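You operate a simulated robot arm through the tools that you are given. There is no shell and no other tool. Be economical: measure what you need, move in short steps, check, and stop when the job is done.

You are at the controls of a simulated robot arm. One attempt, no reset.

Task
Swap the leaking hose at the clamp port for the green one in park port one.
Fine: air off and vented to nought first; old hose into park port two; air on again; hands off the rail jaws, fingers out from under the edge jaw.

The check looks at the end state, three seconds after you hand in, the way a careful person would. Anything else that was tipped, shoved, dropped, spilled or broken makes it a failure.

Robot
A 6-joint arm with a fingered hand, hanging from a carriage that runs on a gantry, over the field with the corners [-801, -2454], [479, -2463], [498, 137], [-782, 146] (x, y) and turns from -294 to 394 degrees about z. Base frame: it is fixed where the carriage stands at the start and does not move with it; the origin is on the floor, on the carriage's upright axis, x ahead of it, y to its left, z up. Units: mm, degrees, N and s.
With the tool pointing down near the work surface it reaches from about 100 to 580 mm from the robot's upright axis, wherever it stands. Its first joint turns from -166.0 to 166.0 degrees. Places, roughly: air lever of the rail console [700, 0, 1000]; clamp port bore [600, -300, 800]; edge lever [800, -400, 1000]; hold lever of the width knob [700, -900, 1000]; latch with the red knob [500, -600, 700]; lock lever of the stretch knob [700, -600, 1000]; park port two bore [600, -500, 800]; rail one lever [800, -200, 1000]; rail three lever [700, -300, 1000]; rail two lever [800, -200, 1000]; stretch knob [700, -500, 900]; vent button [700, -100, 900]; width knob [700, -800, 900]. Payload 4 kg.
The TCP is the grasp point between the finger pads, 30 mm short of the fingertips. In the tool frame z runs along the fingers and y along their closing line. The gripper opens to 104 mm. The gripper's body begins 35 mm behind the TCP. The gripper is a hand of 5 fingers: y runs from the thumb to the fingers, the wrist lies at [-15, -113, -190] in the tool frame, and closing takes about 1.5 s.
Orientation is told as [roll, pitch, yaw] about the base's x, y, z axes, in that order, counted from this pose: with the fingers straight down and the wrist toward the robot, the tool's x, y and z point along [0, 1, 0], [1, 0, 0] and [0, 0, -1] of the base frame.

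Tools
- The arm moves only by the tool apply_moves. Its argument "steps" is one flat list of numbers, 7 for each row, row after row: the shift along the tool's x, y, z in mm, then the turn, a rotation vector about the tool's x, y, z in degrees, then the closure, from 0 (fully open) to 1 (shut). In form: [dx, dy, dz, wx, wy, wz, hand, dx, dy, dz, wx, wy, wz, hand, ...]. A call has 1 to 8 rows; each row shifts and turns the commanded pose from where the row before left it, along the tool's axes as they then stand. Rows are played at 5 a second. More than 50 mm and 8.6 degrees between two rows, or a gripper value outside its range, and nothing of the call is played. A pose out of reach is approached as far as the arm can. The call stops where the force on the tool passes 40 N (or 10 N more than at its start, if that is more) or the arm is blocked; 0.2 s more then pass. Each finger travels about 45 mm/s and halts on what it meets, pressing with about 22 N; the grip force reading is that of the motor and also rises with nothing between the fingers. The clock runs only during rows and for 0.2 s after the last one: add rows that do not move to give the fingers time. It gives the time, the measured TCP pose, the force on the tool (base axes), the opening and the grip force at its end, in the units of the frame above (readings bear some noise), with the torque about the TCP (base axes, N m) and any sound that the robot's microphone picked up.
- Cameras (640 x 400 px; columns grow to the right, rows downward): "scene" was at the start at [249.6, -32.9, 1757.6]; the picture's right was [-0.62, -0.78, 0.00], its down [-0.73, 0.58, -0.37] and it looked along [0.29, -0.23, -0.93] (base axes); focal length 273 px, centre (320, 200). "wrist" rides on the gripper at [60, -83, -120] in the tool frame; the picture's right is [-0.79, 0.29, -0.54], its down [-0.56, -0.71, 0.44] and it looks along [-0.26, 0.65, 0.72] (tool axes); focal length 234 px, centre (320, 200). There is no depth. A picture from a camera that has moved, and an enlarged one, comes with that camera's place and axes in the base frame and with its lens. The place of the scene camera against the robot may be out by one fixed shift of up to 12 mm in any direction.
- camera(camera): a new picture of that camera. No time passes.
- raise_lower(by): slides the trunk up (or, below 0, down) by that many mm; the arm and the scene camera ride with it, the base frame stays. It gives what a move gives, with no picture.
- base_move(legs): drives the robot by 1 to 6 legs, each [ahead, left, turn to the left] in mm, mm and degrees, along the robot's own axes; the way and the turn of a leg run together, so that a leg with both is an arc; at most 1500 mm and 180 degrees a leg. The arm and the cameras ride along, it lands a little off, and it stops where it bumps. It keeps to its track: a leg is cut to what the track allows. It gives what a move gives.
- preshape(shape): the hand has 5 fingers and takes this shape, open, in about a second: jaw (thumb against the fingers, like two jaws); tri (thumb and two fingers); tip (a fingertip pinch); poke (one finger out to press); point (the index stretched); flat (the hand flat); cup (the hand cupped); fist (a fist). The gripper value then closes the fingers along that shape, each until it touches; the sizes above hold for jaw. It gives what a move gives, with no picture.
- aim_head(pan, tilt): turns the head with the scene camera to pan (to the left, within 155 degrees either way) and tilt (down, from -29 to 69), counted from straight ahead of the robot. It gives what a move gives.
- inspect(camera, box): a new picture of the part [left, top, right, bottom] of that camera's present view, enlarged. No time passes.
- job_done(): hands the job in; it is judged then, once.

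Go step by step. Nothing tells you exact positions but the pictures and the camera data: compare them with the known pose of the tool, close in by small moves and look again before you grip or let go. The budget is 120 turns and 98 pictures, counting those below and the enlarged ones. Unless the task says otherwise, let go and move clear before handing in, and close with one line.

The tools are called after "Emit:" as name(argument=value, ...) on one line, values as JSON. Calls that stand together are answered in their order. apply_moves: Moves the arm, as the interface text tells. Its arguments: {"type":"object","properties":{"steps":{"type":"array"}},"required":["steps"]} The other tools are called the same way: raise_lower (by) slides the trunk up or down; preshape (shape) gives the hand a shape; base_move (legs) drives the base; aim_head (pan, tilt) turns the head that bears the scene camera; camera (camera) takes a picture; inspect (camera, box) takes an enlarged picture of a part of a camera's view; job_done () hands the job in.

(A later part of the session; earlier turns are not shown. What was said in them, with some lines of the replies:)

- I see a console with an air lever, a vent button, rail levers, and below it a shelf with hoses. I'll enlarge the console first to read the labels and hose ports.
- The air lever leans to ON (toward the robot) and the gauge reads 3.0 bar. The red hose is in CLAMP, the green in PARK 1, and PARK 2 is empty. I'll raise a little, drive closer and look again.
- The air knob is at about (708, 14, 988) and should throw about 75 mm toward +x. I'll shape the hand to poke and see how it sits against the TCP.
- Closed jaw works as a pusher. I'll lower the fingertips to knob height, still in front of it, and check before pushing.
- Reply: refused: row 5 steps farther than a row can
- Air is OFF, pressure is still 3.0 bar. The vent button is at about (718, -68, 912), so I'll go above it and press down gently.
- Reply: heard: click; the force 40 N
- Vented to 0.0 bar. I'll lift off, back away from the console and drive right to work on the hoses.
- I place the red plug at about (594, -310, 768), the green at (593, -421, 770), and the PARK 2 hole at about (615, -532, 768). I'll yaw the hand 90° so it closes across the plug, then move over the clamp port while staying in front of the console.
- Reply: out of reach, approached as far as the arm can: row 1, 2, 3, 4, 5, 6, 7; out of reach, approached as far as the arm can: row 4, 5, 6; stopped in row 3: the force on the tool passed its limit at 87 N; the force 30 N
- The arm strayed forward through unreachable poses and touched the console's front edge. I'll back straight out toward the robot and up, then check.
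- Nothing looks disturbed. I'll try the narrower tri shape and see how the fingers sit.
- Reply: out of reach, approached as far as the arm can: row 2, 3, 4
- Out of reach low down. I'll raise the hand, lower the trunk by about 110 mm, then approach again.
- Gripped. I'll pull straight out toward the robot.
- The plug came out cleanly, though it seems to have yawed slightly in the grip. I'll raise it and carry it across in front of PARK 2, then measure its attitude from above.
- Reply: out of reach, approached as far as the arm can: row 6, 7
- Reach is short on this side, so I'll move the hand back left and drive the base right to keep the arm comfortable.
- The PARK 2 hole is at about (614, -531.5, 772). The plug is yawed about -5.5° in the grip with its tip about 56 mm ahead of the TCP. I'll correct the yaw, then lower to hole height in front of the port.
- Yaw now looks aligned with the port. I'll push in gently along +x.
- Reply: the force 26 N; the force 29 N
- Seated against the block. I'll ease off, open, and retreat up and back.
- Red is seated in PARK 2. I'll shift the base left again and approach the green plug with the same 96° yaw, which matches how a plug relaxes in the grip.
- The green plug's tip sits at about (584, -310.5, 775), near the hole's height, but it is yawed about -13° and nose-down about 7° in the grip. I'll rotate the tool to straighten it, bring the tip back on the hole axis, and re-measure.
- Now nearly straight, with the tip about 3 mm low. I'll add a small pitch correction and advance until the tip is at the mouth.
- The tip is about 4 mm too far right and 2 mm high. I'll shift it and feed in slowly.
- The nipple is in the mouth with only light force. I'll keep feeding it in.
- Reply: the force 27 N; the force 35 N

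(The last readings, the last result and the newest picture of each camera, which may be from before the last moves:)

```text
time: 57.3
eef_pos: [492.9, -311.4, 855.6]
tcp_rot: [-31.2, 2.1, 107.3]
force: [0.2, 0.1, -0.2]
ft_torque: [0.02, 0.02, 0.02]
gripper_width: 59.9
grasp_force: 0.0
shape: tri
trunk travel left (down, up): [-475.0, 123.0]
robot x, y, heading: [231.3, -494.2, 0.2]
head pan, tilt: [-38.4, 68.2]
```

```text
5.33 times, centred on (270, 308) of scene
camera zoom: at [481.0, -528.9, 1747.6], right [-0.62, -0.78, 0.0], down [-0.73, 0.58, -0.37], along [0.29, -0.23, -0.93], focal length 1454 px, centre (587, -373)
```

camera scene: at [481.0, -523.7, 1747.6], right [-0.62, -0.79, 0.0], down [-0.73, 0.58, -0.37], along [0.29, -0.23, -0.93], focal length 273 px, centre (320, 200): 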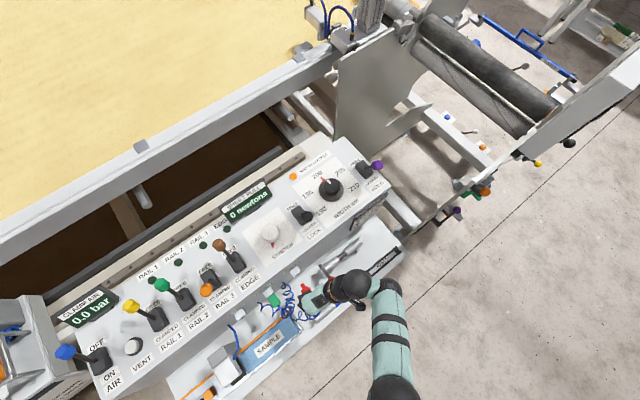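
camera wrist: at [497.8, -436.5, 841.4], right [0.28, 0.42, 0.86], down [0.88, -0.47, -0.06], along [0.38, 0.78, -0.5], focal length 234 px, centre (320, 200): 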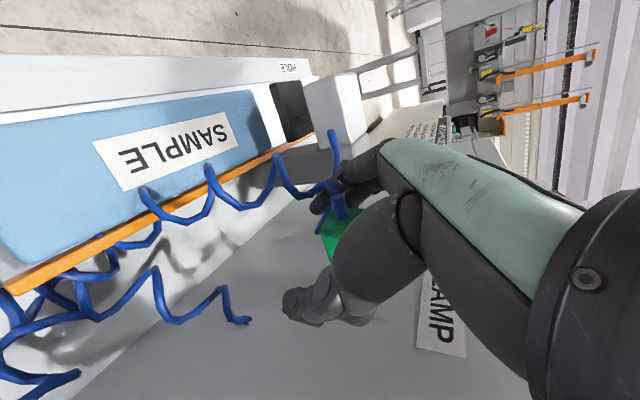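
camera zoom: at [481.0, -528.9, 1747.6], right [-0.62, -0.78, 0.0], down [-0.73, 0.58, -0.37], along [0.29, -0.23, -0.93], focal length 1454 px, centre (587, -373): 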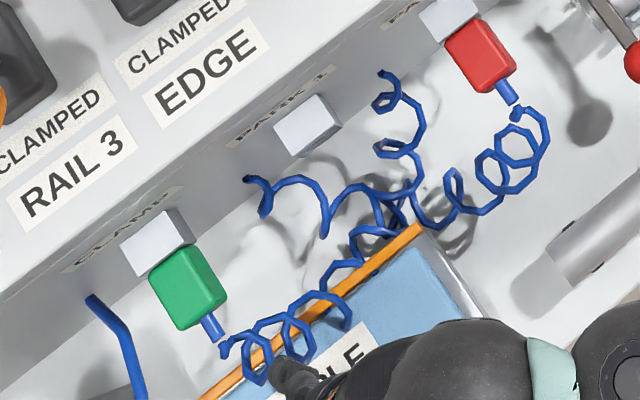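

Both hoses are seated: green in CLAMP, red in PARK 2. Next I'll raise the trunk and rotate the hand back upright so I can return the air lever.

Emit:
raise_lower(by=115)

Emit:
apply_moves(steps=[40, 0, 0, 0, 7.8, 0, 0.3, 0, 0, 0, 0, 7.8, 0, 0.3, 0, 0, 0, 0, 7.8, 0, 0.3, 0, 0, 0, 0, 7.8, 0, 0.3, 0, 0, 0, 0, 0, 8.4, 0.3, 0, 0, 0, 0, 0, 8.4, 0.3])

```text
time: 58.8
eef_pos: [492.6, -312.2, 969.2]
tcp_rot: [-31.1, 2.2, 107.2]
force: [1.0, 0.5, -0.3]
ft_torque: [0.01, 0.01, -0.01]
gripper_width: 60.0
grasp_force: 0.0
shape: tri
trunk travel left (down, up): [-590.0, 8.0]
robot x, y, heading: [234.9, -496.0, 0.0]
head pan, tilt: [-38.4, 68.2]
```

```text
time: 60.2
eef_pos: [459.2, -324.4, 948.0]
tcp_rot: [-0.6, 2.1, 90.4]
force: [0.2, 0.2, 0.3]
ft_torque: [-0.05, 0.01, 0.0]
gripper_width: 72.4
grasp_force: 0.1
shape: tri
trunk travel left (down, up): [-590.0, 8.0]
robot x, y, heading: [231.6, -494.6, -0.0]
head pan, tilt: [-38.4, 68.2]
```

Emit:
apply_moves(steps=[0, 0, 0, 0, 0, 8.4, 0.3, 0, 0, 0, 0, 0, 8.4, 0.3, 0, 0, 0, 0, 0, 8.4, 0.3])

Emit:
apply_moves(steps=[0, 0, 0, 0, 0, 8.4, 0.3, 0, 0, 0, 0, 0, 8.4, 0.3, 0, 0, 0, 0, 0, 8.4, 0.3])

```text
time: 61.0
eef_pos: [459.8, -322.8, 948.4]
tcp_rot: [-1.3, 1.5, 65.1]
force: [0.3, 0.3, -0.1]
ft_torque: [0.0, 0.02, -0.01]
gripper_width: 72.6
grasp_force: 0.0
shape: tri
trunk travel left (down, up): [-590.0, 8.0]
robot x, y, heading: [230.3, -495.3, 0.1]
head pan, tilt: [-38.4, 68.2]
```

```text
time: 61.8
eef_pos: [459.0, -323.4, 948.5]
tcp_rot: [-1.9, 0.8, 40.1]
force: [0.1, -0.3, 0.7]
ft_torque: [-0.01, 0.01, 0.01]
gripper_width: 72.7
grasp_force: 0.0
shape: tri
trunk travel left (down, up): [-590.0, 8.0]
robot x, y, heading: [232.5, -494.5, -0.1]
head pan, tilt: [-38.4, 68.2]
```

Emit:
apply_moves(steps=[0, 0, 0, 0, 0, 8.4, 0.3, 0, 0, 0, 0, 0, 8.4, 0.3, 0, 0, 0, 0, 0, 8.4, 0.3, 0, 0, 0, 0, 0, 8.4, 0.3, 0, 0, 0, 0, 0, 6.4, 0.3])

```text
time: 63.0
eef_pos: [460.2, -323.4, 948.4]
tcp_rot: [-2.0, -0.8, -0.2]
force: [0.9, -0.8, 0.4]
ft_torque: [0.01, 0.02, -0.03]
gripper_width: 72.5
grasp_force: 0.0
shape: tri
trunk travel left (down, up): [-590.0, 8.0]
robot x, y, heading: [230.0, -497.7, 0.0]
head pan, tilt: [-38.4, 68.2]
```

Emit:
apply_moves(steps=[-35, 0, -35, 0, 0, 0, 0.3, -35, 0, -35, 0, 0, 0, 0.3, -35, 0, -35, 0, 0, 0, 0.3, 0, 0, -20, 0, 0, 0, 0.3])

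Emit:
base_move(legs=[[0, 435, 0], [90, 0, 0]])

Emit:
preshape(shape="jaw")

Emit:
camera(camera="scene")

Emit:
camera(camera="wrist")

```text
time: 64.0
eef_pos: [459.1, -423.5, 1077.0]
tcp_rot: [-2.0, -0.5, 0.1]
force: [1.1, 0.6, 0.7]
ft_torque: [-0.02, 0.02, -0.01]
gripper_width: 72.7
grasp_force: 0.0
shape: tri
trunk travel left (down, up): [-590.0, 8.0]
robot x, y, heading: [232.3, -496.4, 0.1]
head pan, tilt: [-38.4, 68.2]
```

```text
time: 67.3
eef_pos: [548.1, 8.8, 1077.5]
tcp_rot: [-2.0, -0.7, 0.0]
force: [-0.5, -0.2, 0.8]
ft_torque: [-0.04, 0.02, 0.03]
gripper_width: 72.4
grasp_force: 0.0
shape: tri
trunk travel left (down, up): [-590.0, 8.0]
robot x, y, heading: [318.9, -63.3, -0.0]
head pan, tilt: [-38.4, 68.2]
```

```text
time: 68.2
eef_pos: [547.3, 8.9, 1077.1]
tcp_rot: [-2.0, -0.6, -0.1]
force: [0.3, 0.9, 0.3]
ft_torque: [-0.02, 0.0, 0.02]
gripper_width: 104.3
grasp_force: 0.0
shape: jaw
trunk travel left (down, up): [-590.0, 8.0]
robot x, y, heading: [320.9, -63.3, -0.1]
head pan, tilt: [-38.4, 68.2]
```

```text
19 pictures are left
camera scene: at [569.4, -96.7, 1862.6], right [-0.62, -0.78, 0.0], down [-0.73, 0.58, -0.37], along [0.29, -0.23, -0.93], focal length 273 px, centre (320, 200)
```

scene: 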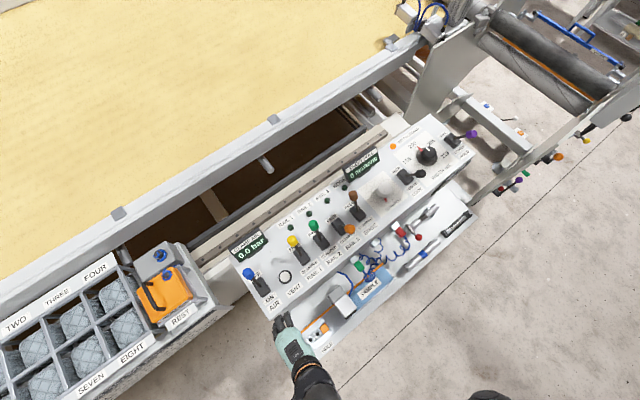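

```text
18 pictures are left
camera wrist: at [463.6, 73.4, 1192.4], right [0.28, -0.77, 0.57], down [-0.7, -0.57, -0.42], along [0.65, -0.28, -0.7], focal length 234 px, centre (320, 200)
```

wrist: 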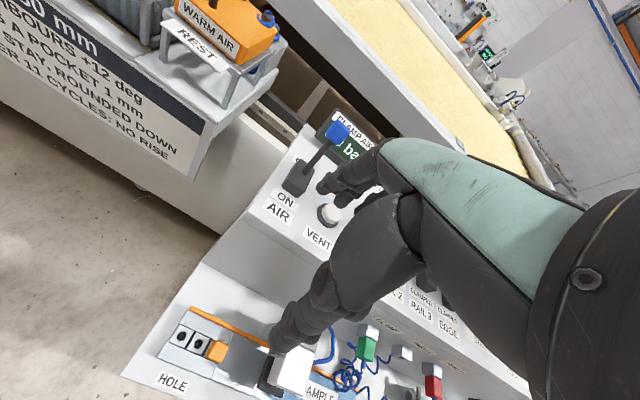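

The air knob is at about (787, 10, 992). I'll move over it with the hand partly open so thumb and fingers straddle it.

Emit:
apply_moves(steps=[1, 46, 0, 0, 0, 0, 0.25, 0, 46, 0, 0, 0, 0, 0.25, 0, 46, 0, 0, 0, 0, 0.25, 0, 46, 0, 0, 0, 0, 0.25, 0, 46, 0, 0, 0, 0, 0.25])

Emit:
camera(camera="wrist")

Emit:
inspect(camera="scene", box=[190, 220, 310, 310])

```text
time: 69.4
eef_pos: [777.6, 9.2, 1080.9]
tcp_rot: [-1.9, -0.5, 0.0]
force: [-0.6, -0.3, 0.1]
ft_torque: [0.03, -0.03, 0.03]
gripper_width: 78.3
grasp_force: 0.0
shape: jaw
trunk travel left (down, up): [-590.0, 8.0]
robot x, y, heading: [318.8, -62.9, 0.1]
head pan, tilt: [-38.4, 68.2]
```

```text
17 pictures are left
camera wrist: at [693.6, 74.6, 1194.9], right [0.28, -0.77, 0.57], down [-0.7, -0.57, -0.42], along [0.65, -0.28, -0.7], focal length 234 px, centre (320, 200)
```

wrist: 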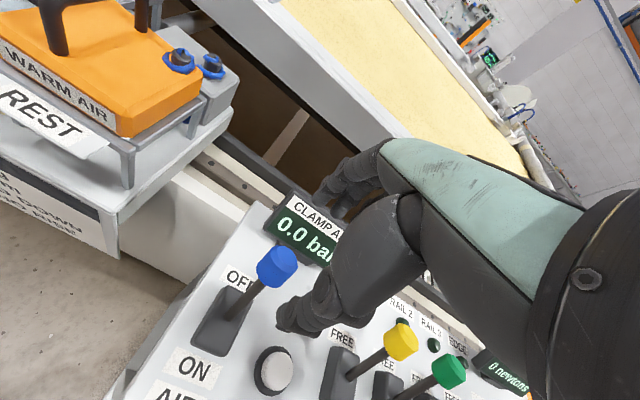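

```text
4.44 times, centred on (250, 265) of scene
camera zoom: at [569.3, -96.7, 1862.5], right [-0.62, -0.78, 0.0], down [-0.73, 0.58, -0.37], along [0.29, -0.23, -0.93], focal length 1212 px, centre (631, -89)
```

zoom: 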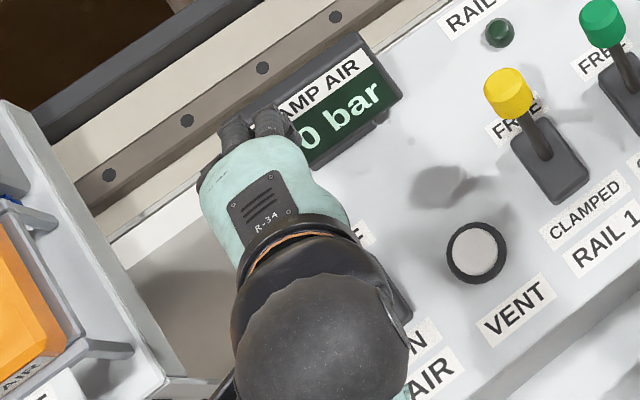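

Emit:
apply_moves(steps=[0, -5, 0, 0, 0, 0, 0.38, 0, 0, 25, 0, 0, 0, 0.38, 0, 0, 20, 0, 0, 0, 0.38, 0, 0, 15, 0, 0, 0, 0.38, 0, 0, 12, 0, 0, 0, 0.38])

Emit:
camera(camera="wrist")

```text
time: 70.6
eef_pos: [774.0, 8.1, 1007.5]
tcp_rot: [-1.9, -0.6, 0.1]
force: [0.6, -0.6, 0.9]
ft_torque: [-0.01, -0.04, 0.05]
gripper_width: 64.8
grasp_force: 0.1
shape: jaw
trunk travel left (down, up): [-590.0, 8.0]
robot x, y, heading: [317.9, -63.4, 0.2]
head pan, tilt: [-38.4, 68.2]
```

```text
15 pictures are left
camera wrist: at [689.5, 71.8, 1122.5], right [0.28, -0.77, 0.57], down [-0.7, -0.57, -0.42], along [0.65, -0.28, -0.7], focal length 234 px, centre (320, 200)
```

wrist: 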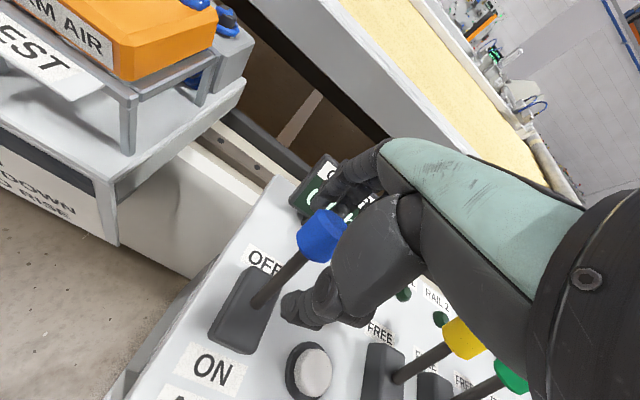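

Emit:
apply_moves(steps=[0, -15, 4, 0, 0, 0, 0.38, 0, -15, 2, 0, 0, 0, 0.38, 0, -15, 2, 0, 0, 0, 0.38, 0, -15, 0, 0, 0, 0, 0.38, 0, -12, 0, 0, 0, 0, 0.38, 0, -10, 0, 0, 0, 0, 0.38])

Emit:
camera(camera="wrist")

```text
time: 72.0
eef_pos: [691.6, 6.5, 998.1]
tcp_rot: [-1.9, -0.6, 0.0]
force: [0.9, -0.2, -0.4]
ft_torque: [-0.03, -0.02, 0.0]
gripper_width: 65.3
grasp_force: 0.0
shape: jaw
trunk travel left (down, up): [-590.0, 8.0]
robot x, y, heading: [316.6, -62.5, 0.0]
head pan, tilt: [-38.4, 68.2]
```

```text
14 pictures are left
camera wrist: at [607.3, 71.9, 1113.4], right [0.28, -0.77, 0.57], down [-0.7, -0.57, -0.42], along [0.65, -0.28, -0.7], focal length 234 px, centre (320, 200)
```

wrist: 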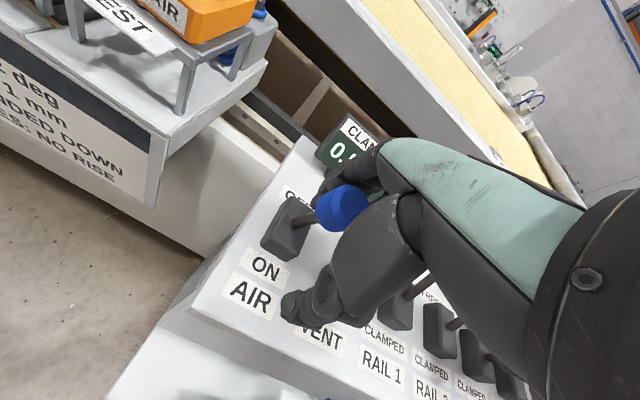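

Emit:
apply_moves(steps=[0, -10, 0, 0, 0, 0, 0.38, 0, -8, 0, 0, 0, 0, 0.38, 0, -5, 0, 0, 0, 0, 0.38, 0, 0, 0, 0, 0, 0, 0.38])

Emit:
camera(camera="wrist")

```text
time: 73.0
eef_pos: [670.8, 7.7, 998.8]
tcp_rot: [-2.0, -0.8, 0.0]
force: [6.5, 1.2, -0.9]
ft_torque: [0.05, -0.09, 0.0]
gripper_width: 67.7
grasp_force: 0.0
shape: jaw
trunk travel left (down, up): [-590.0, 8.0]
robot x, y, heading: [323.5, -64.6, 0.2]
head pan, tilt: [-38.4, 68.2]
```

```text
13 pictures are left
camera wrist: at [585.8, 71.9, 1114.6], right [0.28, -0.77, 0.57], down [-0.7, -0.57, -0.43], along [0.66, -0.28, -0.7], focal length 234 px, centre (320, 200)
```

wrist: 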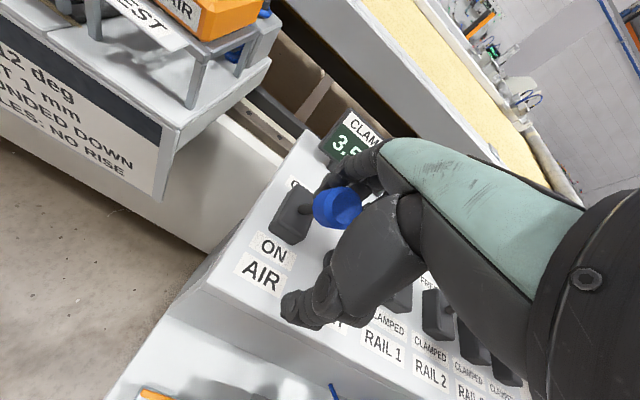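

Emit:
apply_moves(steps=[0, 8, 0, 0, 0, 0, 0.35, 0, 10, 0, 0, 0, 0, 0.3, 0, 0, -20, 0, 0, 0, 0.3, 0, 0, -35, 0, 0, 0, 0.3, 0, -45, 0, 0, 0, 0, 0.3, 0, -45, 0, 0, 0, 0, 0.3, 0, -45, 0, 0, 0, 0, 0.3])

Emit:
inspect(camera="scene", box=[210, 220, 330, 310])

Emit:
inspect(camera="scene", box=[310, 200, 450, 310])

```text
time: 74.6
eef_pos: [550.9, 10.1, 1052.8]
tcp_rot: [-1.9, -0.8, 0.0]
force: [0.3, 0.1, 0.6]
ft_torque: [-0.06, 0.04, 0.01]
gripper_width: 72.7
grasp_force: 0.0
shape: jaw
trunk travel left (down, up): [-590.0, 8.0]
robot x, y, heading: [319.8, -61.0, -0.1]
head pan, tilt: [-38.4, 68.2]
```

```text
4.44 times, centred on (270, 265) of scene
camera zoom: at [569.6, -96.6, 1862.6], right [-0.62, -0.78, 0.0], down [-0.73, 0.58, -0.37], along [0.29, -0.23, -0.93], focal length 1212 px, centre (542, -89)
```

zoom: 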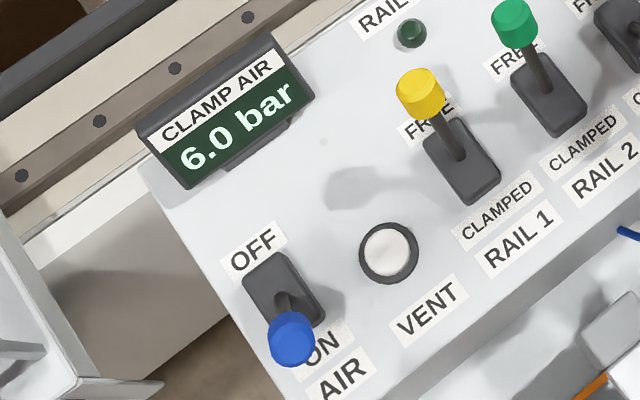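

```text
3.64 times, centred on (380, 255) of scene
camera zoom: at [569.6, -96.6, 1862.6], right [-0.62, -0.78, 0.0], down [-0.73, 0.58, -0.37], along [0.29, -0.23, -0.93], focal length 991 px, centre (102, 0)
```

zoom: 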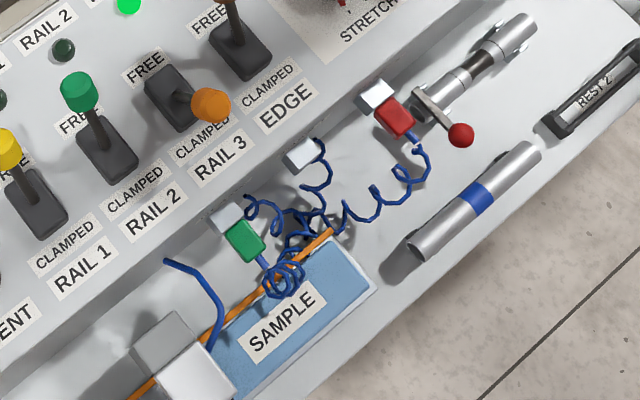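

The gauge holds 6.0 bar, the rail 3 lamp is lit, green is in CLAMP, red is in PARK 2, and the hand is clear, so I'm handing in.

Emit:
job_done()

```text
The job is handed in.
```

I swapped the hoses. The green one is now in the clamp port and the leaking red one is in park port two. I shut the air off and vented it to 0.0 bar first. It is back on and reads 6.0 bar, and the hand is clear of the rail and edge jaws. Early on, while I was moving the hand toward the clamp port, it bumped the console's front edge, peaking at 87 N; I saw no damage or displacement in the pictures afterwards.
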